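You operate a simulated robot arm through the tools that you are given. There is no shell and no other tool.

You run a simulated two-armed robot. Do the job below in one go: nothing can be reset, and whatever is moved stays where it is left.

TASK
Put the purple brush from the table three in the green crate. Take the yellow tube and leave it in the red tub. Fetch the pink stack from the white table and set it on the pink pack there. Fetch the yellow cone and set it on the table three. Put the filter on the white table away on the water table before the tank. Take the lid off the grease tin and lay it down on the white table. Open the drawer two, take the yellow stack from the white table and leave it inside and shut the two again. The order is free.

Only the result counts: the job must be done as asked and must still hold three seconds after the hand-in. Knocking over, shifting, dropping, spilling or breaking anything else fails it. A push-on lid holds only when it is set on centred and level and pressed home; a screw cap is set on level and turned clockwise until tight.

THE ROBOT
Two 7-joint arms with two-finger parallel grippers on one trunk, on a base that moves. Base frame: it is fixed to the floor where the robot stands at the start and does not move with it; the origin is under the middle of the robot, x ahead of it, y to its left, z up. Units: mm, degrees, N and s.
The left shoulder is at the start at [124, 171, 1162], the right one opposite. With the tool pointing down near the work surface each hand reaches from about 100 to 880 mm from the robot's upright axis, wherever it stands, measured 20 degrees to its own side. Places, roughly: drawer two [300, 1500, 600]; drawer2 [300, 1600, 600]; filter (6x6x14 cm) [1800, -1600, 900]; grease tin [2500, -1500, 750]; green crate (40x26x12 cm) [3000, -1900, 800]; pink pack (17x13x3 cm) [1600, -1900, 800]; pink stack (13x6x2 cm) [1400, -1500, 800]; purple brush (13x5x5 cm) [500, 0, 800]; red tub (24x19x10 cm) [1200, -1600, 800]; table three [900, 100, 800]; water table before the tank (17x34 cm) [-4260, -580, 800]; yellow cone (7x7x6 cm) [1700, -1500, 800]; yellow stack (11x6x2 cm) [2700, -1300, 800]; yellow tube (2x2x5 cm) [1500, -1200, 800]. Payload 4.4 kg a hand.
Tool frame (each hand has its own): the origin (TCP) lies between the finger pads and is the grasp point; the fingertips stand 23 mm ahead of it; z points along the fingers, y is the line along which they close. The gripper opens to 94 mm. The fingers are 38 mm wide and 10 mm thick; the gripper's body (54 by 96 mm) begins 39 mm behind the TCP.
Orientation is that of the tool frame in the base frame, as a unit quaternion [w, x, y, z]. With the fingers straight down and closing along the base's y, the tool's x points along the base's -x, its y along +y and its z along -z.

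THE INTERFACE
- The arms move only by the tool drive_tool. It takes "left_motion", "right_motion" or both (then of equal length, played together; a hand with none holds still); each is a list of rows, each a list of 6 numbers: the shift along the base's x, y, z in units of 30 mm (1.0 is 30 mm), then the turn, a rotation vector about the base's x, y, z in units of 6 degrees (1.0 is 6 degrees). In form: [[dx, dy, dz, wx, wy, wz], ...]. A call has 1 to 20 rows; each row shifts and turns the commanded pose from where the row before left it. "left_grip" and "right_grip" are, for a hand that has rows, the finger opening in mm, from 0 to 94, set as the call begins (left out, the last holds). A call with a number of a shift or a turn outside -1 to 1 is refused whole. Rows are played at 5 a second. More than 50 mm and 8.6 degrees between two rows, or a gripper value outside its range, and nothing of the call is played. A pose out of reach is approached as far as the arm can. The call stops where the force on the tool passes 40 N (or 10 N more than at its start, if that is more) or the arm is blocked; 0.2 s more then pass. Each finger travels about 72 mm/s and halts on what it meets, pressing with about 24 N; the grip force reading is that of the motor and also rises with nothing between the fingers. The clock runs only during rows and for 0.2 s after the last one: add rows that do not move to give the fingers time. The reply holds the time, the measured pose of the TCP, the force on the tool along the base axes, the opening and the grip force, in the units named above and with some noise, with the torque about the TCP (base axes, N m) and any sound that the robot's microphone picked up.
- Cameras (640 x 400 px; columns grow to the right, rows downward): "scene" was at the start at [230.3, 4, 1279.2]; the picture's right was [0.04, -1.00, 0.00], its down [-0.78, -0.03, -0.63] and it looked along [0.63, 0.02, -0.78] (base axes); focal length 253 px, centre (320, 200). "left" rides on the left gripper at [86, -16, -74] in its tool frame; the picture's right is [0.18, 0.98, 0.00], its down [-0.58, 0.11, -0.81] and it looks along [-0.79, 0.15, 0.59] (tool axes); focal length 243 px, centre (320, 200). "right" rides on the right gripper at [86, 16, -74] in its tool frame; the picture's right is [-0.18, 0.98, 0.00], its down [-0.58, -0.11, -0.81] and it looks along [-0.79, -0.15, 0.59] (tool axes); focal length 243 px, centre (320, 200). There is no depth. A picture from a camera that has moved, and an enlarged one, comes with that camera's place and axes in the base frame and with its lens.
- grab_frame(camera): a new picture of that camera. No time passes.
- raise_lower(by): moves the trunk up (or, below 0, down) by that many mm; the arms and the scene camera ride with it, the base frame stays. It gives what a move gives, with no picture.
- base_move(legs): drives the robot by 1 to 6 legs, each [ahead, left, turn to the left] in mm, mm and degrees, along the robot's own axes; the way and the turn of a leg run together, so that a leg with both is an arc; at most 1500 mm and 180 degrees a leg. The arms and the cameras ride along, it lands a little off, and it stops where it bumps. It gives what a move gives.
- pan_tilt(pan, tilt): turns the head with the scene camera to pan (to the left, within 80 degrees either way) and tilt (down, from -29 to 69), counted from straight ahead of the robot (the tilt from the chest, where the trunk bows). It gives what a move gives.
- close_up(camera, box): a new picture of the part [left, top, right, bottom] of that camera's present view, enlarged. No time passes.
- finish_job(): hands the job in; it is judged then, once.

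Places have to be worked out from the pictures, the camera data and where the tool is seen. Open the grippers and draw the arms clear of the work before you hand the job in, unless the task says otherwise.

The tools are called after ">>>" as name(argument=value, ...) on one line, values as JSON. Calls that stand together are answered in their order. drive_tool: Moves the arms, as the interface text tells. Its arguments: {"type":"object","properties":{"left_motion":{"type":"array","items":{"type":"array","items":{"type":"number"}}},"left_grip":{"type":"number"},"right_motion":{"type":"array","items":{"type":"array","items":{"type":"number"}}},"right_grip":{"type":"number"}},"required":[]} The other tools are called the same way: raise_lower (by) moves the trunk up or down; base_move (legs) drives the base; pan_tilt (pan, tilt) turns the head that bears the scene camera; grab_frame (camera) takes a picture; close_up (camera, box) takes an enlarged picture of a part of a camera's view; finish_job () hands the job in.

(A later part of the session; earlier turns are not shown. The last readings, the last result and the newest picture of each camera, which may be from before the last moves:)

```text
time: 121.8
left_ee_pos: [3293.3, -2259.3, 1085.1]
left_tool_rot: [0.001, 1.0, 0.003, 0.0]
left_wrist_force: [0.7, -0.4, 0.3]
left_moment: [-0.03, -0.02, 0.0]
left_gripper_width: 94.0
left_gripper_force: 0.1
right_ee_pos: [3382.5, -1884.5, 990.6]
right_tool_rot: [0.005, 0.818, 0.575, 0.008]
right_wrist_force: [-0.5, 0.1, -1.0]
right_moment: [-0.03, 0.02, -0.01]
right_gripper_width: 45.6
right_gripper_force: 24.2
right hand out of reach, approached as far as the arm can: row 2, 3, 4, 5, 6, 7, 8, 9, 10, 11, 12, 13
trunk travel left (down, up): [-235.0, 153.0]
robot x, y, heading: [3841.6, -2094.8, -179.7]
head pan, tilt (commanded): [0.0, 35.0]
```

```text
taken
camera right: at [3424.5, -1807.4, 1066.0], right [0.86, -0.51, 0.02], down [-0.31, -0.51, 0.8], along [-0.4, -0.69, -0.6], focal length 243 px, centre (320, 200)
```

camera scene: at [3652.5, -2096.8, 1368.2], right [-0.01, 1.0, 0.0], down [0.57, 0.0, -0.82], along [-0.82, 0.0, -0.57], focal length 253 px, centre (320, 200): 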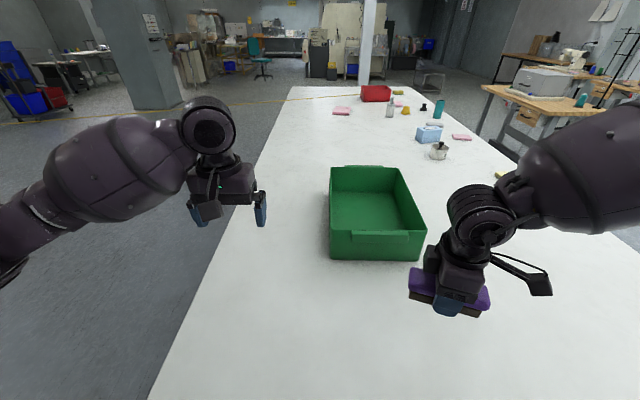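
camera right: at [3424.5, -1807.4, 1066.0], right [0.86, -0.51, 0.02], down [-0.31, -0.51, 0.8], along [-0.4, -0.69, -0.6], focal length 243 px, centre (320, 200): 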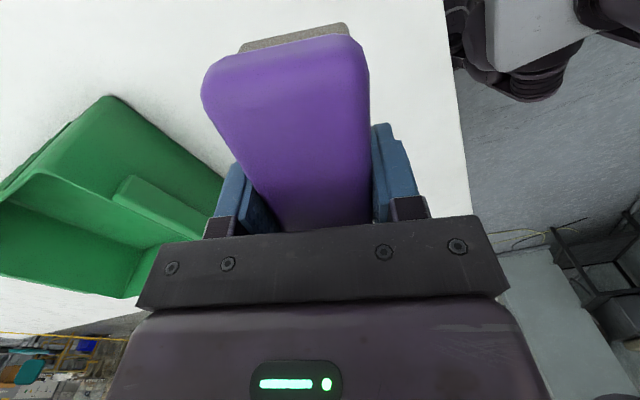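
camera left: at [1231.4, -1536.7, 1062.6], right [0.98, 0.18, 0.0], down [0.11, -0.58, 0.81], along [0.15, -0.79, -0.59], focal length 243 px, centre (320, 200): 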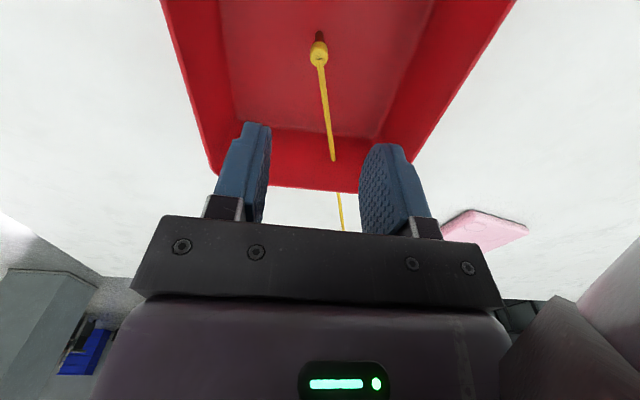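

The wrist's yaw limit blocks reaching forward in this orientation. I turn the right hand back by 66° toward its natural yaw first (brush is clear of everything), then extend.

>>> drive_tool(right_motion=[[0, 0, 0, 0, 0, -1], [0, 0, 0, 0, 0, -1], [0, 0, 0, 0, 0, -1], [0, 0, 0, 0, 0, -1], [0, 0, 0, 0, 0, -1], [0, 0, 0, 0, 0, -1], [0, 0, 0, 0, 0, -1], [0, 0, 0, 0, 0, -1], [0, 0, 0, 0, 0, -1], [0, 0, 0, 0, 0, -1], [0, 0, 0, 0, 0, -1], [0, 0, 0, 0, 0, 0]])

>>> drive_tool(right_motion=[[-0.9, -0.16, 0, 0, 0, 0], [-0.9, -0.16, 0, 0, 0, 0], [-0.9, -0.16, 0, 0, 0, 0], [-0.9, -0.16, 0, 0, 0, 0], [-0.9, -0.16, 0, 0, 0, 0], [-0.9, -0.16, 0, 0, 0, 0], [-0.9, -0.16, 0, 0, 0, 0], [-0.9, -0.16, 0, 0, 0, 0], [-0.9, -0.16, 0, 0, 0, 0], [-0.9, -0.16, 0, 0, 0, 0], [-0.9, -0.16, 0, 0, 0, 0], [-0.9, -0.16, 0, 0, 0, 0], [-0.9, -0.1, 0, 0, 0, 0], [-0.9, 0, 0, 0, 0, 0], [0, 0, 0, 0, 0, 0]])

>>> grab_frame(camera="scene")

>>> grab_frame(camera="right")

```text
time: 124.4
left_ee_pos: [3293.3, -2260.0, 1085.4]
left_tool_rot: [0.0, 1.0, 0.003, 0.0]
left_wrist_force: [0.1, 0.2, -0.6]
left_moment: [-0.01, 0.0, -0.02]
left_gripper_width: 94.1
left_gripper_force: 0.1
right_ee_pos: [3382.6, -1884.3, 990.6]
right_tool_rot: [0.009, 0.999, 0.036, 0.003]
right_wrist_force: [-1.1, 0.4, -0.9]
right_moment: [-0.05, -0.01, 0.02]
right_gripper_width: 45.4
right_gripper_force: 23.9
trunk travel left (down, up): [-235.0, 153.0]
robot x, y, heading: [3838.4, -2095.6, -179.5]
head pan, tilt (commanded): [0.0, 35.0]
```

```text
time: 127.6
left_ee_pos: [3293.8, -2258.8, 1086.3]
left_tool_rot: [-0.001, 1.0, 0.003, 0.0]
left_wrist_force: [0.3, -0.6, 0.3]
left_moment: [0.01, 0.02, 0.02]
left_gripper_width: 94.0
left_gripper_force: 0.0
right_ee_pos: [3018.5, -1945.7, 992.2]
right_tool_rot: [0.009, 0.999, 0.038, 0.003]
right_wrist_force: [-0.1, 0.0, -0.8]
right_moment: [0.02, -0.04, -0.01]
right_gripper_width: 45.3
right_gripper_force: 24.5
right hand out of reach, approached as far as the arm can: row 14
trunk travel left (down, up): [-235.0, 153.0]
robot x, y, heading: [3838.8, -2099.1, -179.7]
head pan, tilt (commanded): [0.0, 35.0]
```

```text
taken
camera scene: at [3652.3, -2097.1, 1368.1], right [-0.01, 1.0, 0.0], down [0.57, 0.0, -0.82], along [-0.82, 0.0, -0.57], focal length 253 px, centre (320, 200)
```

scene: 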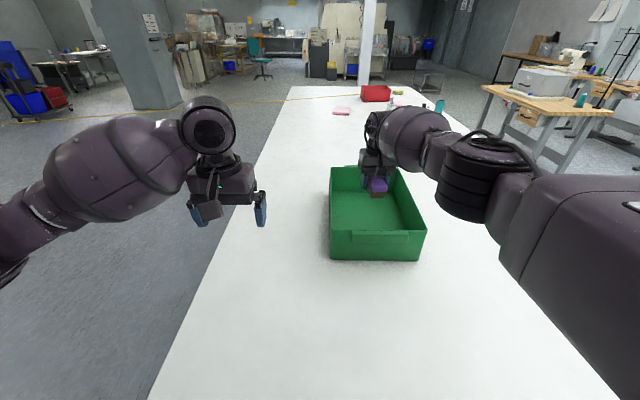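

```text
taken
camera right: at [3105.1, -1953.6, 1068.5], right [-0.11, -0.99, 0.02], down [-0.59, 0.08, 0.8], along [-0.8, 0.08, -0.6], focal length 243 px, centre (320, 200)
```

right: 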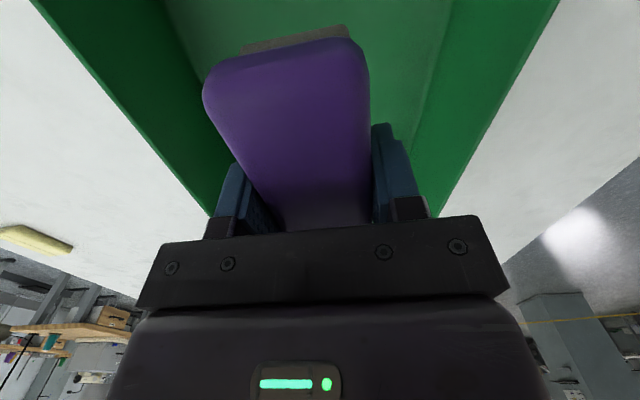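

The brush is over the crate, well inside its rim. I lower by the trunk, then the hand.

>>> raise_lower(by=-90)

>>> drive_tool(right_motion=[[0, 0, -0.6, 0, 0, 0], [0, 0, -0.6, 0, 0, 0], [0, 0, -0.3, 0, 0, 0], [0, 0, 0, 0, 0, 0]])

>>> grab_frame(camera="right")

>>> grab_frame(camera="scene")

```text
time: 128.9
left_ee_pos: [3294.9, -2259.6, 998.7]
left_tool_rot: [0.0, 1.0, 0.003, -0.003]
left_wrist_force: [1.0, 0.0, 0.4]
left_moment: [0.0, -0.01, -0.03]
left_gripper_width: 93.8
left_gripper_force: 0.0
right_ee_pos: [3020.0, -1945.1, 908.0]
right_tool_rot: [0.008, 0.999, 0.038, 0.001]
right_wrist_force: [0.2, 0.2, -0.5]
right_moment: [-0.01, 0.01, 0.02]
right_gripper_width: 45.4
right_gripper_force: 23.7
trunk travel left (down, up): [-145.0, 243.0]
robot x, y, heading: [3840.7, -2096.9, -179.5]
head pan, tilt (commanded): [0.0, 35.0]
```

```text
time: 129.9
left_ee_pos: [3294.4, -2259.0, 995.9]
left_tool_rot: [0.0, 1.0, 0.002, 0.0]
left_wrist_force: [-0.4, 0.5, 0.7]
left_moment: [0.02, 0.01, 0.03]
left_gripper_width: 94.2
left_gripper_force: 0.1
right_ee_pos: [3019.2, -1946.0, 859.2]
right_tool_rot: [0.008, 0.999, 0.037, 0.003]
right_wrist_force: [-0.4, -0.4, -1.1]
right_moment: [-0.03, 0.02, 0.04]
right_gripper_width: 45.5
right_gripper_force: 24.0
trunk travel left (down, up): [-145.0, 243.0]
robot x, y, heading: [3839.1, -2095.9, -179.8]
head pan, tilt (commanded): [0.0, 35.0]
```

```text
taken
camera right: at [3104.8, -1953.4, 933.6], right [-0.11, -0.99, 0.02], down [-0.59, 0.08, 0.8], along [-0.8, 0.08, -0.6], focal length 243 px, centre (320, 200)
```

right: 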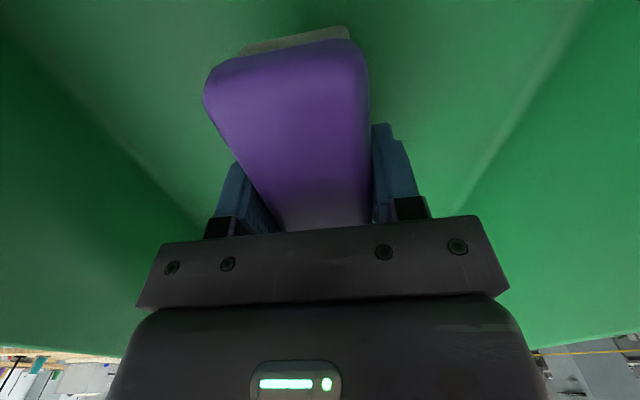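

```text
taken
camera scene: at [3570.1, -2097.2, 1267.6], right [-0.01, 1.0, 0.0], down [0.57, 0.0, -0.82], along [-0.82, 0.0, -0.57], focal length 253 px, centre (320, 200)
```

scene: 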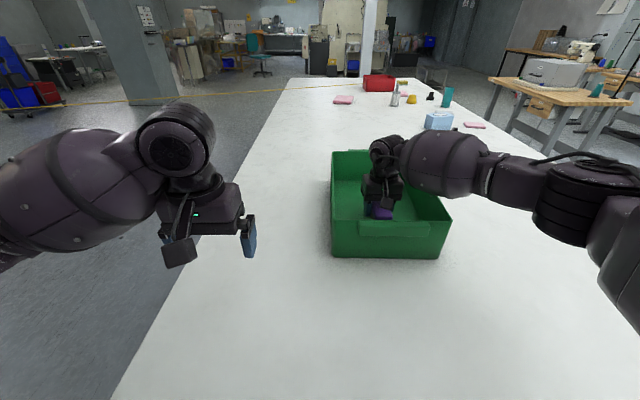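

Well inside the crate. I step down until the brush touches the bottom.

>>> drive_tool(right_motion=[[0, 0, -0.3, 0, 0, 0], [0, 0, -0.2, 0, 0, 0], [0, 0, -0.15, 0, 0, 0], [0, 0, -0.1, 0, 0, 0], [0, 0, 0, 0, 0, 0]])

```text
time: 131.1
left_ee_pos: [3293.8, -2258.7, 996.4]
left_tool_rot: [0.001, 1.0, 0.003, 0.001]
left_wrist_force: [0.1, 0.3, 0.5]
left_moment: [0.0, 0.03, 0.0]
left_gripper_width: 94.0
left_gripper_force: 0.1
right_ee_pos: [3020.0, -1944.8, 836.4]
right_tool_rot: [0.008, 0.999, 0.037, 0.004]
right_wrist_force: [0.4, 0.4, -1.5]
right_moment: [0.0, 0.02, 0.04]
right_gripper_width: 45.6
right_gripper_force: 23.9
trunk travel left (down, up): [-145.0, 243.0]
robot x, y, heading: [3841.9, -2095.7, -179.6]
head pan, tilt (commanded): [0.0, 35.0]
```

>>> drive_tool(right_motion=[[0, 0, -0.1, 0, 0, 0], [0, 0, -0.1, 0, 0, 0], [0, 0, -0.1, 0, 0, 0], [0, 0, 0, 0, 0, 0]])

```text
time: 132.1
left_ee_pos: [3295.3, -2259.7, 998.3]
left_tool_rot: [0.0, 1.0, 0.003, -0.001]
left_wrist_force: [-0.4, 0.4, -0.4]
left_moment: [-0.04, -0.01, -0.01]
left_gripper_width: 93.9
left_gripper_force: 0.0
right_ee_pos: [3019.2, -1946.7, 830.1]
right_tool_rot: [0.009, 0.999, 0.037, 0.001]
right_wrist_force: [0.9, -0.3, 14.2]
right_moment: [0.23, 0.45, 0.0]
right_gripper_width: 45.6
right_gripper_force: 24.4
trunk travel left (down, up): [-145.0, 243.0]
robot x, y, heading: [3840.9, -2097.0, -179.7]
head pan, tilt (commanded): [0.0, 35.0]
```

Contact at TCP z 830 (14 N). I open the right fingers and rise straight up.

>>> drive_tool(right_motion=[[0, 0, 0, 0, 0, 0], [0, 0, 0, 0, 0, 0], [0, 0, 0, 0, 0, 0], [0, 0, 0, 0, 0, 0]], right_grip=90)

>>> drive_tool(right_motion=[[0, 0, 0.5, 0, 0, 0], [0, 0, 0.9, 0, 0, 0], [0, 0, 0.9, 0, 0, 0], [0, 0, 0.9, 0, 0, 0], [0, 0, 0.9, 0, 0, 0], [0, 0, 0.9, 0, 0, 0], [0, 0, 0.5, 0, 0, 0], [0, 0, 0, 0, 0, 0]])

>>> grab_frame(camera="right")

```text
time: 133.1
left_ee_pos: [3294.5, -2259.9, 997.1]
left_tool_rot: [-0.001, 1.0, 0.003, 0.0]
left_wrist_force: [0.6, -0.5, 0.6]
left_moment: [-0.01, 0.02, 0.01]
left_gripper_width: 94.2
left_gripper_force: 0.0
right_ee_pos: [3019.6, -1944.8, 828.7]
right_tool_rot: [0.008, 0.999, 0.039, 0.003]
right_wrist_force: [-3.0, -7.6, 19.1]
right_moment: [0.75, 0.38, 0.33]
right_gripper_width: 86.8
right_gripper_force: 0.0
trunk travel left (down, up): [-145.0, 243.0]
robot x, y, heading: [3841.6, -2095.1, -179.7]
head pan, tilt (commanded): [0.0, 35.0]
```

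```text
time: 134.9
left_ee_pos: [3293.9, -2259.3, 995.8]
left_tool_rot: [-0.001, 1.0, 0.003, 0.0]
left_wrist_force: [0.0, 0.1, 0.0]
left_moment: [-0.02, 0.03, -0.03]
left_gripper_width: 94.1
left_gripper_force: 0.1
right_ee_pos: [3019.2, -1945.7, 991.9]
right_tool_rot: [0.008, 0.999, 0.038, 0.004]
right_wrist_force: [0.0, 0.1, -0.6]
right_moment: [-0.02, -0.03, 0.02]
right_gripper_width: 90.1
right_gripper_force: 0.0
trunk travel left (down, up): [-145.0, 243.0]
robot x, y, heading: [3838.6, -2098.2, -180.0]
head pan, tilt (commanded): [0.0, 35.0]
```

```text
taken
camera right: at [3105.0, -1953.6, 1066.4], right [-0.11, -0.99, 0.02], down [-0.59, 0.08, 0.8], along [-0.8, 0.08, -0.6], focal length 243 px, centre (320, 200)
```

right: 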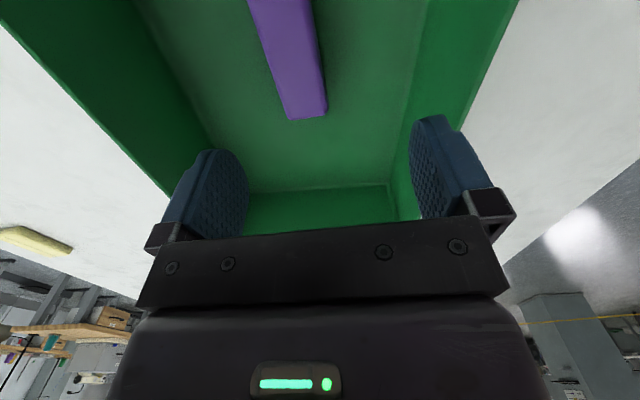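

The brush lies flat in the crate. I draw the right hand back, raise the trunk, and drive back around to the near side facing the grease tin.

>>> drive_tool(right_motion=[[0.9, 0.15, 0.3, 0, 0, 0], [0.9, 0.15, 0.3, 0, 0, 0], [0.9, 0.15, 0, 0, 0, 0], [0.9, 0.15, 0, 0, 0, 0], [0.9, 0.15, 0, 0, 0, 0], [0.9, 0.15, 0, 0, 0, 0], [0.9, 0.15, 0, 0, 0, 0], [0.9, 0.15, 0, 0, 0, 0], [0.9, 0.15, 0, 0, 0, 0], [0.9, 0.15, 0, 0, 0, 0], [0.9, 0.15, 0, 0, 0, 0], [0, 0, 0, 0, 0, 0]])

>>> raise_lower(by=90)

>>> base_move(legs=[[-130, 0, 0], [0, -1450, 0], [0, 0, 90], [0, -1450, 0]])

>>> pan_tilt(pan=0, tilt=45)

>>> grab_frame(camera="scene")

```text
time: 137.5
left_ee_pos: [3294.6, -2260.7, 995.9]
left_tool_rot: [0.0, 1.0, 0.003, 0.0]
left_wrist_force: [0.0, 0.5, 0.3]
left_moment: [-0.03, 0.0, 0.01]
left_gripper_width: 94.0
left_gripper_force: 0.2
right_ee_pos: [3316.2, -1895.3, 1008.6]
right_tool_rot: [0.008, 0.999, 0.037, 0.005]
right_wrist_force: [0.3, 0.0, 1.4]
right_moment: [0.01, 0.0, 0.0]
right_gripper_width: 89.9
right_gripper_force: 0.0
trunk travel left (down, up): [-145.0, 243.0]
robot x, y, heading: [3839.9, -2094.2, -179.7]
head pan, tilt (commanded): [0.0, 35.0]
```

```text
time: 138.7
left_ee_pos: [3292.6, -2259.6, 1083.5]
left_tool_rot: [0.0, 1.0, 0.002, 0.001]
left_wrist_force: [-0.3, -0.2, -0.2]
left_moment: [-0.05, -0.01, -0.02]
left_gripper_width: 94.1
left_gripper_force: 0.0
right_ee_pos: [3315.1, -1895.9, 1097.2]
right_tool_rot: [0.008, 0.999, 0.037, 0.005]
right_wrist_force: [0.3, -0.2, -0.9]
right_moment: [-0.01, -0.05, 0.01]
right_gripper_width: 89.9
right_gripper_force: 0.0
trunk travel left (down, up): [-235.0, 153.0]
robot x, y, heading: [3839.1, -2096.0, -179.9]
head pan, tilt (commanded): [0.0, 35.0]
```

```text
time: 168.7
left_ee_pos: [2685.7, -1219.6, 1086.6]
left_tool_rot: [0.0, 0.701, 0.713, 0.0]
left_wrist_force: [0.5, 0.5, -0.3]
left_moment: [-0.01, -0.01, -0.05]
left_gripper_width: 94.0
left_gripper_force: 0.0
right_ee_pos: [2322.1, -1199.4, 1099.0]
right_tool_rot: [0.003, 0.676, 0.737, 0.009]
right_wrist_force: [0.7, 1.5, 0.3]
right_moment: [-0.02, 0.03, 0.02]
right_gripper_width: 90.0
right_gripper_force: 0.0
trunk travel left (down, up): [-235.0, 153.0]
robot x, y, heading: [2520.7, -673.9, -89.3]
head pan, tilt (commanded): [0.0, 35.0]
```

```text
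time: 169.4
left_ee_pos: [2684.9, -1218.3, 1085.7]
left_tool_rot: [0.0, 0.702, 0.712, 0.0]
left_wrist_force: [-0.6, 0.2, -0.6]
left_moment: [0.01, 0.02, 0.0]
left_gripper_width: 93.8
left_gripper_force: 0.1
right_ee_pos: [2321.7, -1200.0, 1098.9]
right_tool_rot: [0.003, 0.676, 0.737, 0.008]
right_wrist_force: [0.9, -0.9, -0.2]
right_moment: [-0.01, 0.01, -0.02]
right_gripper_width: 90.2
right_gripper_force: 0.1
trunk travel left (down, up): [-235.0, 153.0]
robot x, y, heading: [2517.5, -673.4, -89.2]
head pan, tilt (commanded): [0.0, 45.0]
```

```text
taken
camera scene: at [2522.3, -854.8, 1353.4], right [-1.0, -0.02, 0.0], down [-0.01, 0.71, -0.71], along [0.01, -0.71, -0.71], focal length 253 px, centre (320, 200)
```

scene: 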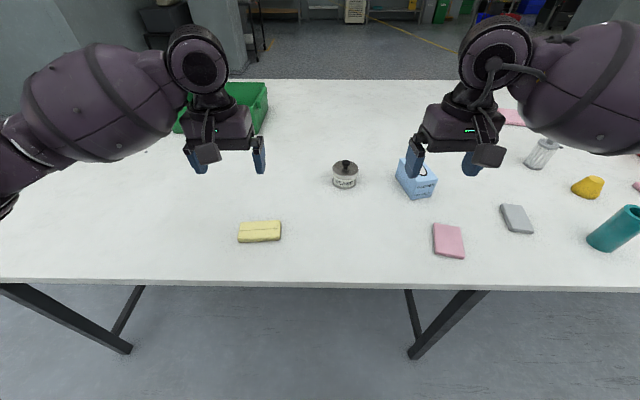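

The tin is right ahead. I zoom in on it to see how the lid is made.

>>> close_up(camera="scene", box=[295, 140, 395, 202])

>>> close_up(camera="scene", box=[220, 180, 300, 260])

>>> grab_frame(camera="left")

>>> grab_frame(camera="right")

```text
6.40 times, centred on (345, 171) of scene
camera zoom: at [2522.3, -854.8, 1353.4], right [-1.0, -0.02, 0.0], down [-0.01, 0.71, -0.71], along [0.01, -0.71, -0.71], focal length 1622 px, centre (160, 386)
```

zoom: 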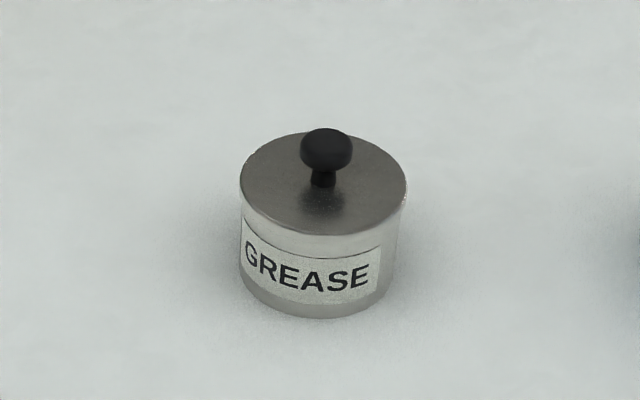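

```text
5.00 times, centred on (260, 220) of scene
camera zoom: at [2522.3, -854.8, 1353.4], right [-1.0, -0.02, 0.0], down [-0.01, 0.71, -0.71], along [0.01, -0.71, -0.71], focal length 1267 px, centre (620, 100)
```

zoom: 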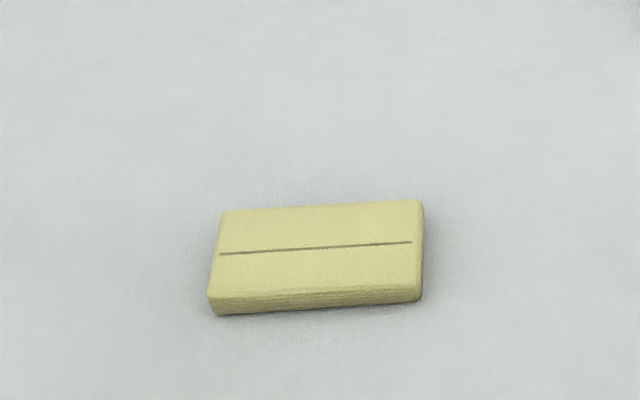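

```text
taken
camera left: at [2668.3, -1132.6, 1160.9], right [0.98, 0.2, 0.0], down [0.12, -0.58, 0.81], along [0.16, -0.79, -0.59], focal length 243 px, centre (320, 200)
```

left: 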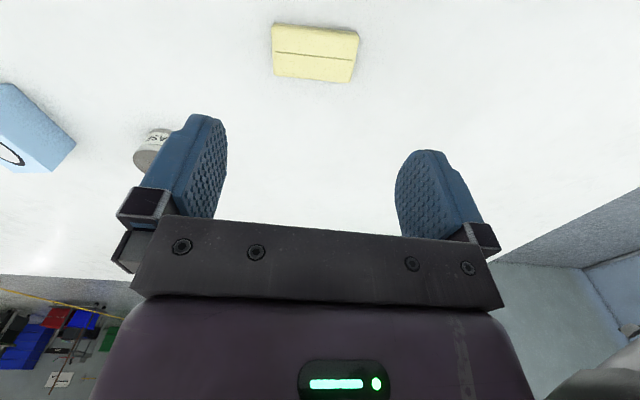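

```text
taken
camera right: at [2328.5, -1112.5, 1174.9], right [0.99, -0.1, 0.02], down [-0.07, -0.6, 0.8], along [-0.07, -0.8, -0.6], focal length 243 px, centre (320, 200)
```

right: 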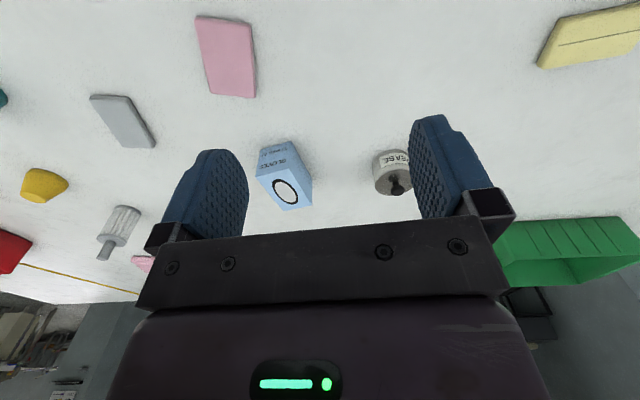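

The lid is a disc with a mushroom knob: lid top near z 856, knob head around z 868–883, centred near [2449, -1496]. I move closer and bring the right hand above the knob.

>>> base_move(legs=[[110, 0, -0.7]])

>>> drive_tool(right_motion=[[0.5, -0.7, -0.3, 0, 0, 0.3], [0.5, -0.7, -0.5, 0, 0, 0.3], [0.5, -0.7, -0.6, 0, 0, 0.3], [0.5, -0.7, -0.6, 0, 0, 0], [0.5, -0.7, -0.6, 0, 0, 0], [0.5, -0.7, -0.6, 0, 0, 0], [0.5, -0.6, -0.4, 0, 0, 0], [0.5, -0.5, 0, 0, 0, 0], [0, 0, 0, 0, 0, 0]], right_grip=60)

>>> grab_frame(camera="right")

>>> grab_frame(camera="scene")

```text
time: 170.6
left_ee_pos: [2679.2, -1331.4, 1085.7]
left_tool_rot: [0.0, 0.706, 0.708, -0.001]
left_wrist_force: [0.1, -0.8, -0.1]
left_moment: [0.0, -0.03, 0.02]
left_gripper_width: 94.2
left_gripper_force: 0.1
right_ee_pos: [2316.2, -1307.5, 1098.6]
right_tool_rot: [0.003, 0.681, 0.733, 0.009]
right_wrist_force: [-1.0, 0.1, -0.9]
right_moment: [0.04, 0.04, 0.0]
right_gripper_width: 89.9
right_gripper_force: 0.0
trunk travel left (down, up): [-235.0, 153.0]
robot x, y, heading: [2521.3, -785.3, -89.6]
head pan, tilt (commanded): [0.0, 45.0]
```

```text
time: 172.6
left_ee_pos: [2679.8, -1330.0, 1086.2]
left_tool_rot: [0.0, 0.706, 0.709, 0.0]
left_wrist_force: [-0.7, -0.5, -0.7]
left_moment: [-0.01, -0.02, 0.01]
left_gripper_width: 93.8
left_gripper_force: 0.1
right_ee_pos: [2436.5, -1465.5, 991.2]
right_tool_rot: [0.003, 0.645, 0.764, 0.009]
right_wrist_force: [-0.5, -0.1, -1.7]
right_moment: [0.0, 0.01, 0.0]
right_gripper_width: 60.1
right_gripper_force: 0.0
trunk travel left (down, up): [-235.0, 153.0]
robot x, y, heading: [2516.1, -781.8, -89.9]
head pan, tilt (commanded): [0.0, 45.0]
```

```text
taken
camera right: at [2435.6, -1378.2, 1067.0], right [1.0, -0.02, 0.02], down [-0.02, -0.6, 0.8], along [0.0, -0.8, -0.6], focal length 243 px, centre (320, 200)
```

right: 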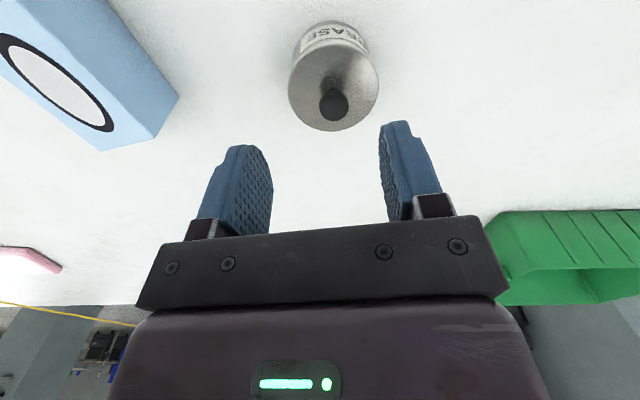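

```text
taken
camera scene: at [2520.6, -964.0, 1353.4], right [-1.0, 0.0, 0.0], down [0.0, 0.71, -0.71], along [0.0, -0.71, -0.71], focal length 253 px, centre (320, 200)
```

scene: 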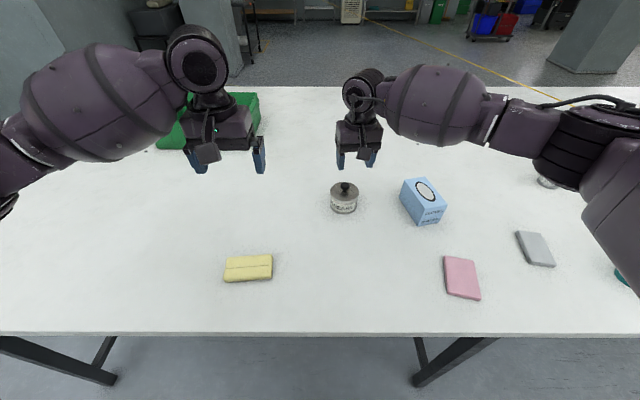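

The wrist view confirms the knob at about [2449, -1496]. I centre on it, take out a 1° tilt, and go down to z 925 to check.

>>> drive_tool(right_motion=[[0.2, -0.5, -0.3, -0.05, 0.08, 0], [0.23, -0.5, -0.6, -0.05, 0.07, 0], [0, 0, -0.7, 0, 0, 0], [0, 0, -0.6, 0, 0, 0], [0, 0, 0, 0, 0, 0]], right_grip=50)

>>> grab_frame(camera="right")

>>> close_up(camera="scene", box=[285, 120, 405, 220])

```text
time: 173.8
left_ee_pos: [2679.5, -1328.9, 1086.3]
left_tool_rot: [0.0, 0.706, 0.708, 0.0]
left_wrist_force: [0.0, -0.1, -0.6]
left_moment: [-0.03, 0.02, -0.02]
left_gripper_width: 94.1
left_gripper_force: 0.0
right_ee_pos: [2449.3, -1495.5, 925.4]
right_tool_rot: [0.0, 0.646, 0.764, 0.0]
right_wrist_force: [0.0, 1.3, 0.3]
right_moment: [-0.01, -0.02, 0.01]
right_gripper_width: 49.9
right_gripper_force: 0.0
trunk travel left (down, up): [-235.0, 153.0]
robot x, y, heading: [2517.9, -785.1, -89.9]
head pan, tilt (commanded): [0.0, 45.0]
```

```text
taken
camera right: at [2449.9, -1407.2, 1000.1], right [1.0, -0.02, 0.0], down [-0.01, -0.59, 0.81], along [-0.01, -0.81, -0.59], focal length 243 px, centre (320, 200)
```

right: 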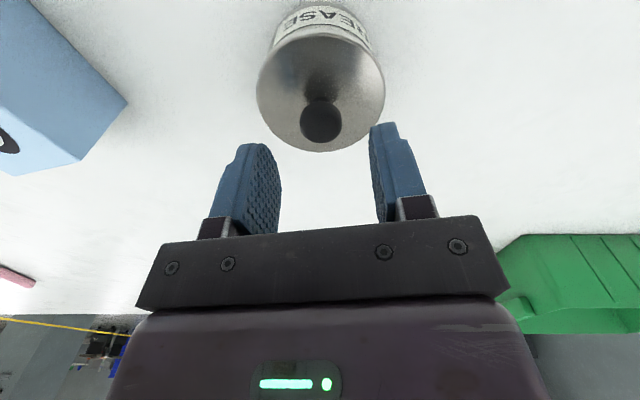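

```text
4.00 times, centred on (345, 170) of scene
camera zoom: at [2520.9, -963.9, 1353.5], right [-1.0, 0.0, 0.0], down [0.0, 0.71, -0.71], along [0.0, -0.71, -0.71], focal length 1014 px, centre (220, 320)
```

zoom: 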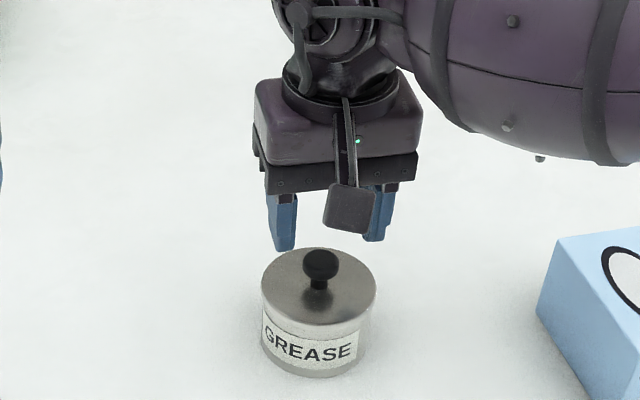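

Centred over the knob. I go down to z 882 and close on the knob.

>>> drive_tool(right_motion=[[0, 0, -0.7, 0, 0, 0], [0, -0.03, -0.5, 0, 0, 0], [0, 0, -0.23, 0, 0, 0], [0, 0, 0, 0, 0, 0]])

>>> drive_tool(right_motion=[[0, 0, 0, 0, 0, 0], [0, 0, 0, 0, 0, 0], [0, 0, 0, 0, 0, 0], [0, 0, 0, 0, 0, 0]], right_grip=5)

>>> grab_frame(camera="right")

```text
time: 174.8
left_ee_pos: [2679.2, -1330.0, 1086.2]
left_tool_rot: [-0.001, 0.706, 0.708, 0.0]
left_wrist_force: [0.6, 0.0, 0.2]
left_moment: [0.0, -0.02, 0.0]
left_gripper_width: 94.0
left_gripper_force: 0.1
right_ee_pos: [2450.0, -1496.6, 883.2]
right_tool_rot: [0.0, 0.645, 0.764, -0.001]
right_wrist_force: [0.2, 0.9, 0.3]
right_moment: [0.01, -0.05, 0.0]
right_gripper_width: 50.1
right_gripper_force: 0.1
trunk travel left (down, up): [-235.0, 153.0]
robot x, y, heading: [2514.9, -786.3, -89.9]
head pan, tilt (commanded): [0.0, 45.0]
```

```text
time: 175.8
left_ee_pos: [2679.5, -1329.9, 1085.8]
left_tool_rot: [0.0, 0.706, 0.708, 0.001]
left_wrist_force: [-0.1, -0.4, -0.8]
left_moment: [0.02, -0.01, -0.02]
left_gripper_width: 94.0
left_gripper_force: 0.1
right_ee_pos: [2449.1, -1495.6, 882.0]
right_tool_rot: [0.001, 0.646, 0.763, 0.0]
right_wrist_force: [-1.1, -0.8, -0.3]
right_moment: [0.0, -0.02, -0.01]
right_gripper_width: 21.5
right_gripper_force: 24.1
trunk travel left (down, up): [-235.0, 153.0]
robot x, y, heading: [2517.9, -784.6, -89.9]
head pan, tilt (commanded): [0.0, 45.0]
heard: snap
```

```text
taken
camera right: at [2450.0, -1408.6, 957.1], right [1.0, -0.02, 0.0], down [-0.01, -0.59, 0.81], along [-0.01, -0.81, -0.59], focal length 243 px, centre (320, 200)
```

right: 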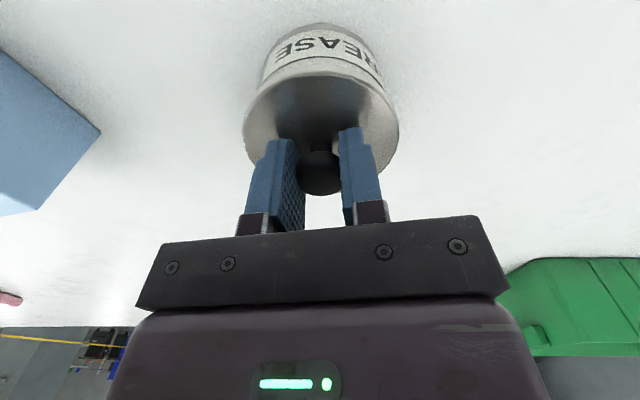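

I heard a snap as the fingers closed; I look closely to see what it was.

>>> close_up(camera="scene", box=[305, 140, 385, 220])

>>> close_up(camera="right", box=[220, 10, 420, 210])

```text
5.00 times, centred on (345, 180) of scene
camera zoom: at [2521.0, -964.1, 1353.4], right [-1.0, 0.0, 0.0], down [0.0, 0.71, -0.71], along [0.0, -0.71, -0.71], focal length 1267 px, centre (195, 300)
```

zoom: 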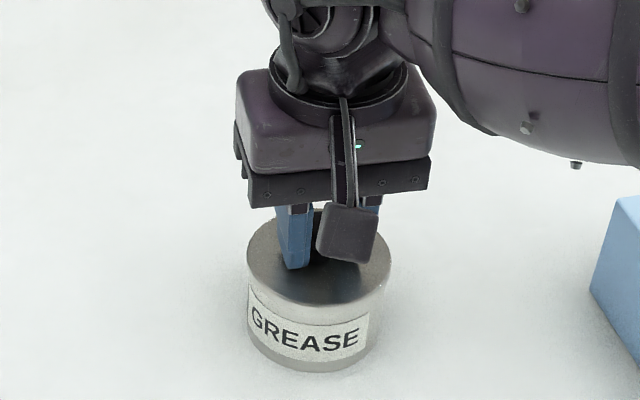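

```text
2.00 times, centred on (320, 110) of right
camera zoom: at [2450.0, -1408.6, 957.1], right [1.0, -0.02, 0.0], down [-0.01, -0.59, 0.81], along [-0.01, -0.81, -0.59], focal length 485 px, centre (320, 380)
```

zoom: 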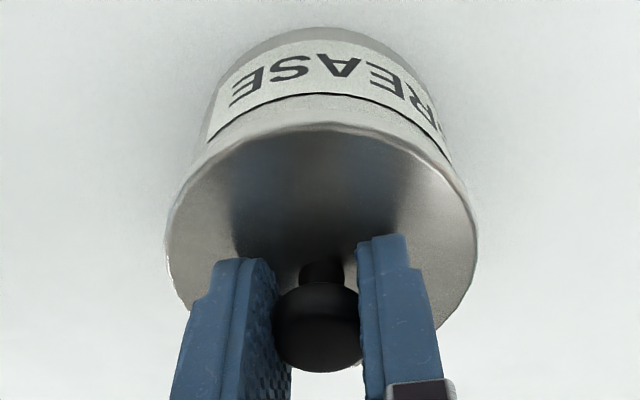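

Nothing looks damaged; the snap was probably the push-on lid coming loose. I lift slowly by 15 mm and check whether the tin stays down.

>>> drive_tool(right_motion=[[0, 0, 0.1, 0, 0, 0], [0, 0, 0.2, 0, 0, 0], [0, 0, 0.2, 0, 0, 0], [0, 0, 0, 0, 0, 0]])

>>> close_up(camera="scene", box=[305, 140, 385, 220])

>>> close_up(camera="right", box=[220, 10, 420, 210])

```text
time: 176.8
left_ee_pos: [2679.2, -1330.3, 1086.3]
left_tool_rot: [0.0, 0.706, 0.708, 0.0]
left_wrist_force: [0.4, 0.9, 0.0]
left_moment: [-0.02, 0.01, -0.02]
left_gripper_width: 94.1
left_gripper_force: 0.0
right_ee_pos: [2448.5, -1496.1, 897.2]
right_tool_rot: [0.0, 0.646, 0.764, 0.0]
right_wrist_force: [0.0, 0.3, -0.7]
right_moment: [-0.02, -0.02, 0.04]
right_gripper_width: 21.5
right_gripper_force: 23.7
trunk travel left (down, up): [-235.0, 153.0]
robot x, y, heading: [2516.0, -786.1, -89.8]
head pan, tilt (commanded): [0.0, 45.0]
```

```text
5.00 times, centred on (345, 180) of scene
camera zoom: at [2521.0, -964.2, 1353.3], right [-1.0, 0.0, 0.0], down [0.0, 0.71, -0.71], along [0.0, -0.71, -0.71], focal length 1267 px, centre (195, 300)
```

zoom: 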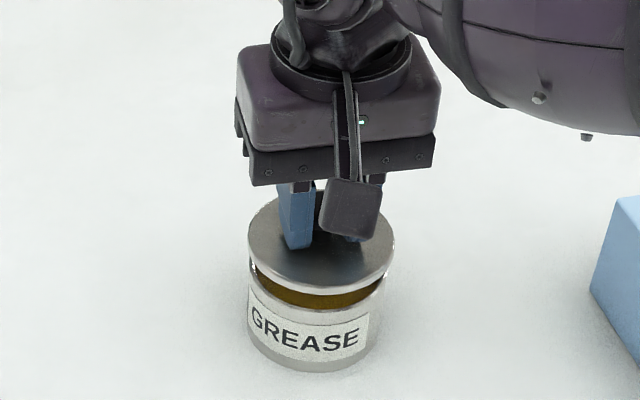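

```text
2.00 times, centred on (320, 110) of right
camera zoom: at [2449.8, -1408.3, 972.3], right [1.0, -0.02, 0.0], down [-0.01, -0.59, 0.81], along [-0.01, -0.81, -0.59], focal length 485 px, centre (320, 380)
```

zoom: 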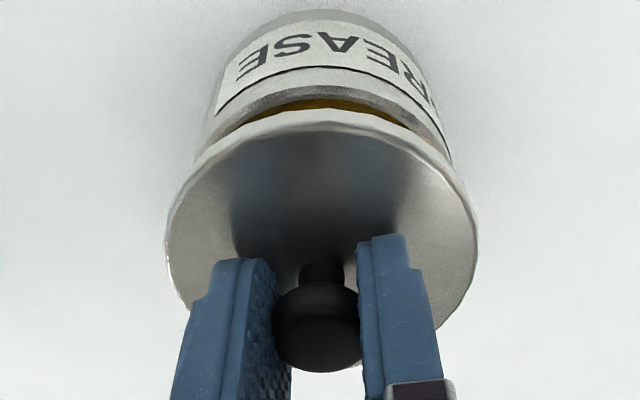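

The lid is off and the tin stays put. I lift it clear, move it about 145 mm to the left (+x) over free table, and lower partway.

>>> drive_tool(right_motion=[[0, 0, 0.8, 0, 0, 0], [0, 0, 0.8, 0, 0, 0], [0.3, 0, 0.4, 0, 0, 0], [0.8, 0, 0, 0, 0, 0], [0.8, 0.1, 0, 0, 0, 0], [0.8, 0.1, 0, 0, 0, 0], [0.8, 0.1, 0, 0, 0, 0], [0.8, 0.1, 0, 0, 0, 0], [0.5, 0.1, 0, 0, 0, 0], [0, 0, -0.8, 0, 0, 0], [0, 0, -0.8, 0, 0, 0], [0, 0, 0, 0, 0, 0]])

>>> grab_frame(camera="right")

>>> grab_frame(camera="scene")

```text
time: 179.4
left_ee_pos: [2680.1, -1330.4, 1087.1]
left_tool_rot: [0.0, 0.706, 0.708, 0.0]
left_wrist_force: [0.1, 0.3, 0.1]
left_moment: [0.01, 0.01, 0.02]
left_gripper_width: 94.1
left_gripper_force: 0.1
right_ee_pos: [2592.9, -1482.7, 908.9]
right_tool_rot: [0.001, 0.645, 0.764, 0.0]
right_wrist_force: [-0.3, 0.4, -0.3]
right_moment: [0.01, 0.01, 0.01]
right_gripper_width: 21.2
right_gripper_force: 23.8
trunk travel left (down, up): [-235.0, 153.0]
robot x, y, heading: [2517.9, -782.8, -89.8]
head pan, tilt (commanded): [0.0, 45.0]
```

```text
taken
camera right: at [2593.7, -1393.9, 983.9], right [1.0, -0.02, 0.0], down [-0.01, -0.59, 0.81], along [-0.01, -0.81, -0.59], focal length 243 px, centre (320, 200)
```

right: 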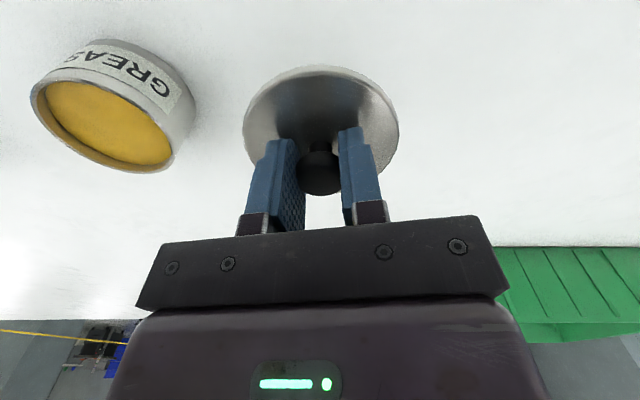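

```text
taken
camera scene: at [2520.9, -963.9, 1353.5], right [-1.0, 0.0, 0.0], down [0.0, 0.71, -0.71], along [0.0, -0.71, -0.71], focal length 253 px, centre (320, 200)
```

scene: 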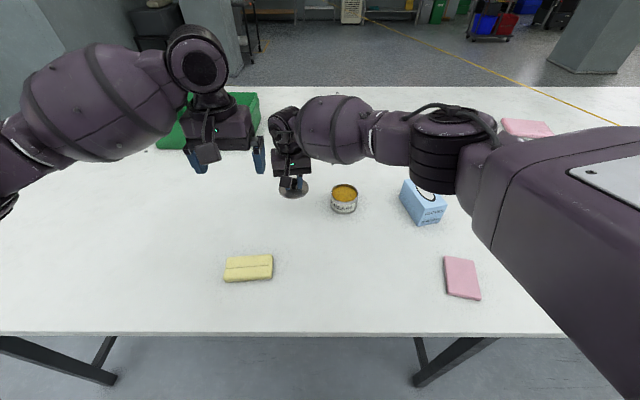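

Free table is below. I lower to near the surface and then creep to contact.

>>> drive_tool(right_motion=[[0, 0, -0.8, 0, 0, 0], [0, 0, -0.7, 0, 0, 0], [0, 0, -0.3, 0, 0, 0], [0, 0, -0.15, 0, 0, 0], [0, 0, 0, 0, 0, 0]])

>>> close_up(camera="right", box=[220, 10, 420, 210])

```text
time: 180.6
left_ee_pos: [2679.0, -1330.0, 1086.2]
left_tool_rot: [0.001, 0.706, 0.708, 0.0]
left_wrist_force: [0.2, -0.8, 0.6]
left_moment: [-0.01, 0.01, -0.04]
left_gripper_width: 93.8
left_gripper_force: 0.0
right_ee_pos: [2592.8, -1481.4, 850.5]
right_tool_rot: [-0.001, 0.646, 0.763, 0.0]
right_wrist_force: [-0.4, 0.7, 0.0]
right_moment: [0.01, 0.01, 0.01]
right_gripper_width: 21.5
right_gripper_force: 24.0
trunk travel left (down, up): [-235.0, 153.0]
robot x, y, heading: [2517.0, -780.0, -89.9]
head pan, tilt (commanded): [0.0, 45.0]
```

```text
2.00 times, centred on (320, 110) of right
camera zoom: at [2593.8, -1393.0, 925.6], right [1.0, -0.02, 0.0], down [-0.01, -0.59, 0.81], along [-0.01, -0.81, -0.59], focal length 485 px, centre (320, 380)
```

zoom: 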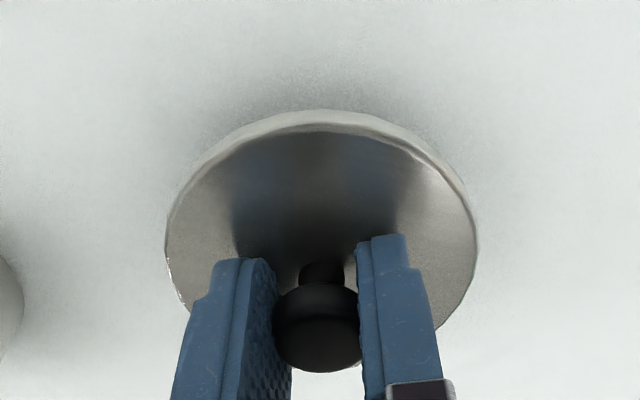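

>>> drive_tool(right_motion=[[0, 0, -0.12, 0, 0, 0], [0, 0, -0.1, 0, 0, 0], [0, 0, -0.1, 0, 0, 0], [0, 0, 0, 0, 0, 0]])

```text
time: 181.6
left_ee_pos: [2679.1, -1330.9, 1086.2]
left_tool_rot: [0.0, 0.706, 0.709, -0.001]
left_wrist_force: [0.7, 0.3, -0.1]
left_moment: [-0.01, 0.03, 0.03]
left_gripper_width: 94.0
left_gripper_force: 0.1
right_ee_pos: [2593.0, -1481.1, 841.2]
right_tool_rot: [0.001, 0.645, 0.764, 0.0]
right_wrist_force: [0.1, -0.2, -0.6]
right_moment: [0.02, -0.01, -0.01]
right_gripper_width: 21.4
right_gripper_force: 23.6
trunk travel left (down, up): [-235.0, 153.0]
robot x, y, heading: [2519.8, -782.7, -89.9]
head pan, tilt (commanded): [0.0, 45.0]
```

No contact yet at z 841; I continue creeping down.

>>> drive_tool(right_motion=[[0, 0, -0.1, 0, 0, 0], [0, 0, -0.1, 0, 0, 0], [0, 0, 0, 0, 0, 0]])

>>> close_up(camera="right", box=[220, 10, 420, 210])

```text
time: 182.4
left_ee_pos: [2680.0, -1330.4, 1086.4]
left_tool_rot: [0.0, 0.706, 0.708, 0.0]
left_wrist_force: [0.2, 0.6, 0.2]
left_moment: [0.0, 0.01, 0.01]
left_gripper_width: 93.7
left_gripper_force: 0.1
right_ee_pos: [2592.6, -1481.5, 835.0]
right_tool_rot: [0.0, 0.646, 0.764, 0.0]
right_wrist_force: [0.3, 0.0, -0.7]
right_moment: [0.01, -0.03, 0.01]
right_gripper_width: 21.5
right_gripper_force: 24.0
trunk travel left (down, up): [-235.0, 153.0]
robot x, y, heading: [2519.2, -784.4, -89.9]
head pan, tilt (commanded): [0.0, 45.0]
```

```text
2.00 times, centred on (320, 110) of right
camera zoom: at [2593.7, -1393.0, 909.9], right [1.0, -0.02, 0.0], down [-0.01, -0.59, 0.81], along [-0.01, -0.81, -0.59], focal length 485 px, centre (320, 380)
```

zoom: 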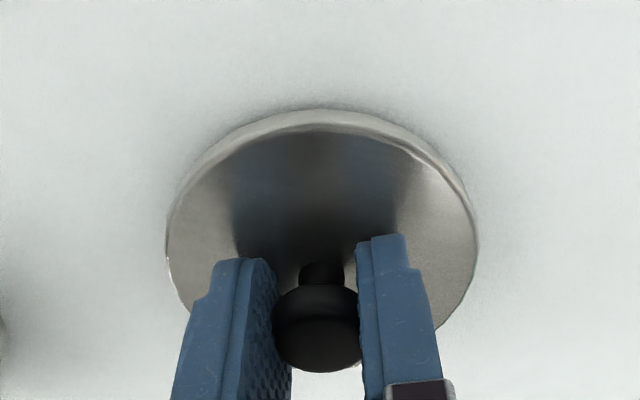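

The shadow is closing in but no contact yet; a few more millimetres.

>>> drive_tool(right_motion=[[0, 0, -0.08, 0, 0, 0], [0, 0, -0.08, 0, 0, 0], [0, 0, -0.06, 0, 0, 0], [0, 0, 0, 0, 0, 0]])

```text
time: 183.4
left_ee_pos: [2679.7, -1327.6, 1088.3]
left_tool_rot: [0.001, 0.706, 0.708, -0.001]
left_wrist_force: [0.8, 0.0, -0.5]
left_moment: [-0.01, 0.0, -0.02]
left_gripper_width: 94.3
left_gripper_force: 0.1
right_ee_pos: [2594.0, -1480.8, 833.8]
right_tool_rot: [0.002, 0.645, 0.764, -0.002]
right_wrist_force: [-1.6, -3.5, 30.3]
right_moment: [-0.12, 0.02, -0.02]
right_gripper_width: 21.7
right_gripper_force: 23.4
trunk travel left (down, up): [-235.0, 153.0]
robot x, y, heading: [2516.6, -781.7, -89.6]
head pan, tilt (commanded): [0.0, 45.0]
```

Contact (30 N) at z 834. I ease off 4 mm of command, open the fingers, and rise.

>>> drive_tool(right_motion=[[0, 0, 0.13, 0, 0, 0], [0, 0, 0, 0, 0, 0]])

>>> drive_tool(right_motion=[[0, 0, 0, 0, 0, 0], [0, 0, 0, 0, 0, 0], [0, 0, 0, 0, 0, 0], [0, 0, 0, 0, 0, 0]], right_grip=60)

>>> drive_tool(right_motion=[[0, 0, 0.3, 0, 0, 0], [0, 0, 0.8, 0, 0, 0], [0, 0, 0.9, 0, 0, 0], [0, 0, 0.9, 0, 0, 0], [0, 0, 0.9, 0, 0, 0], [0, 0, 0, 0, 0, 0]])

>>> grab_frame(camera="right")

>>> grab_frame(camera="scene")

```text
time: 184.0
left_ee_pos: [2680.1, -1328.6, 1085.6]
left_tool_rot: [0.0, 0.706, 0.708, 0.0]
left_wrist_force: [-0.6, -0.3, -0.6]
left_moment: [-0.01, -0.03, 0.01]
left_gripper_width: 94.1
left_gripper_force: 0.1
right_ee_pos: [2594.0, -1480.5, 832.4]
right_tool_rot: [0.001, 0.646, 0.763, -0.001]
right_wrist_force: [1.0, -6.6, 15.6]
right_moment: [-0.45, -0.03, 0.06]
right_gripper_width: 21.2
right_gripper_force: 23.3
trunk travel left (down, up): [-235.0, 153.0]
robot x, y, heading: [2517.8, -783.5, -89.7]
head pan, tilt (commanded): [0.0, 45.0]
```

```text
time: 185.0
left_ee_pos: [2680.7, -1328.3, 1086.3]
left_tool_rot: [-0.001, 0.706, 0.708, 0.001]
left_wrist_force: [0.3, -0.2, 0.5]
left_moment: [0.0, 0.01, 0.01]
left_gripper_width: 94.1
left_gripper_force: 0.0
right_ee_pos: [2593.6, -1480.7, 831.7]
right_tool_rot: [0.0, 0.645, 0.764, 0.0]
right_wrist_force: [1.4, 1.8, 6.2]
right_moment: [0.06, 0.05, -0.02]
right_gripper_width: 58.5
right_gripper_force: 0.1
trunk travel left (down, up): [-235.0, 153.0]
robot x, y, heading: [2518.4, -783.1, -89.9]
head pan, tilt (commanded): [0.0, 45.0]
```

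```text
time: 186.4
left_ee_pos: [2679.7, -1331.1, 1085.3]
left_tool_rot: [0.0, 0.705, 0.709, 0.0]
left_wrist_force: [-0.6, -0.2, -0.2]
left_moment: [0.03, 0.0, 0.02]
left_gripper_width: 94.3
left_gripper_force: 0.0
right_ee_pos: [2592.8, -1479.9, 946.6]
right_tool_rot: [0.0, 0.647, 0.763, 0.0]
right_wrist_force: [-0.1, 0.3, -0.1]
right_moment: [0.02, -0.03, -0.02]
right_gripper_width: 59.8
right_gripper_force: 0.0
trunk travel left (down, up): [-235.0, 153.0]
robot x, y, heading: [2519.9, -781.5, -89.7]
head pan, tilt (commanded): [0.0, 45.0]
```

```text
taken
camera right: at [2593.5, -1392.1, 1021.0], right [1.0, -0.02, 0.0], down [-0.01, -0.59, 0.81], along [-0.01, -0.81, -0.59], focal length 243 px, centre (320, 200)
```

right: 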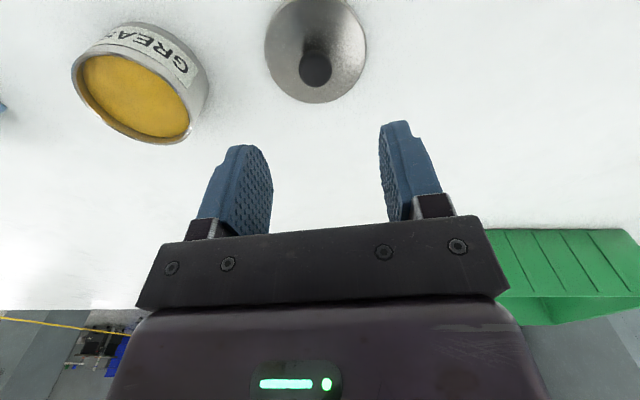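

```text
taken
camera scene: at [2521.0, -964.5, 1353.2], right [-1.0, 0.0, 0.0], down [0.0, 0.71, -0.71], along [0.0, -0.71, -0.71], focal length 253 px, centre (320, 200)
```

scene: 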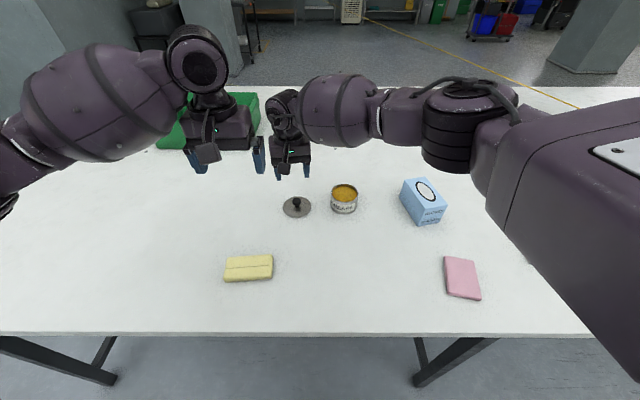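

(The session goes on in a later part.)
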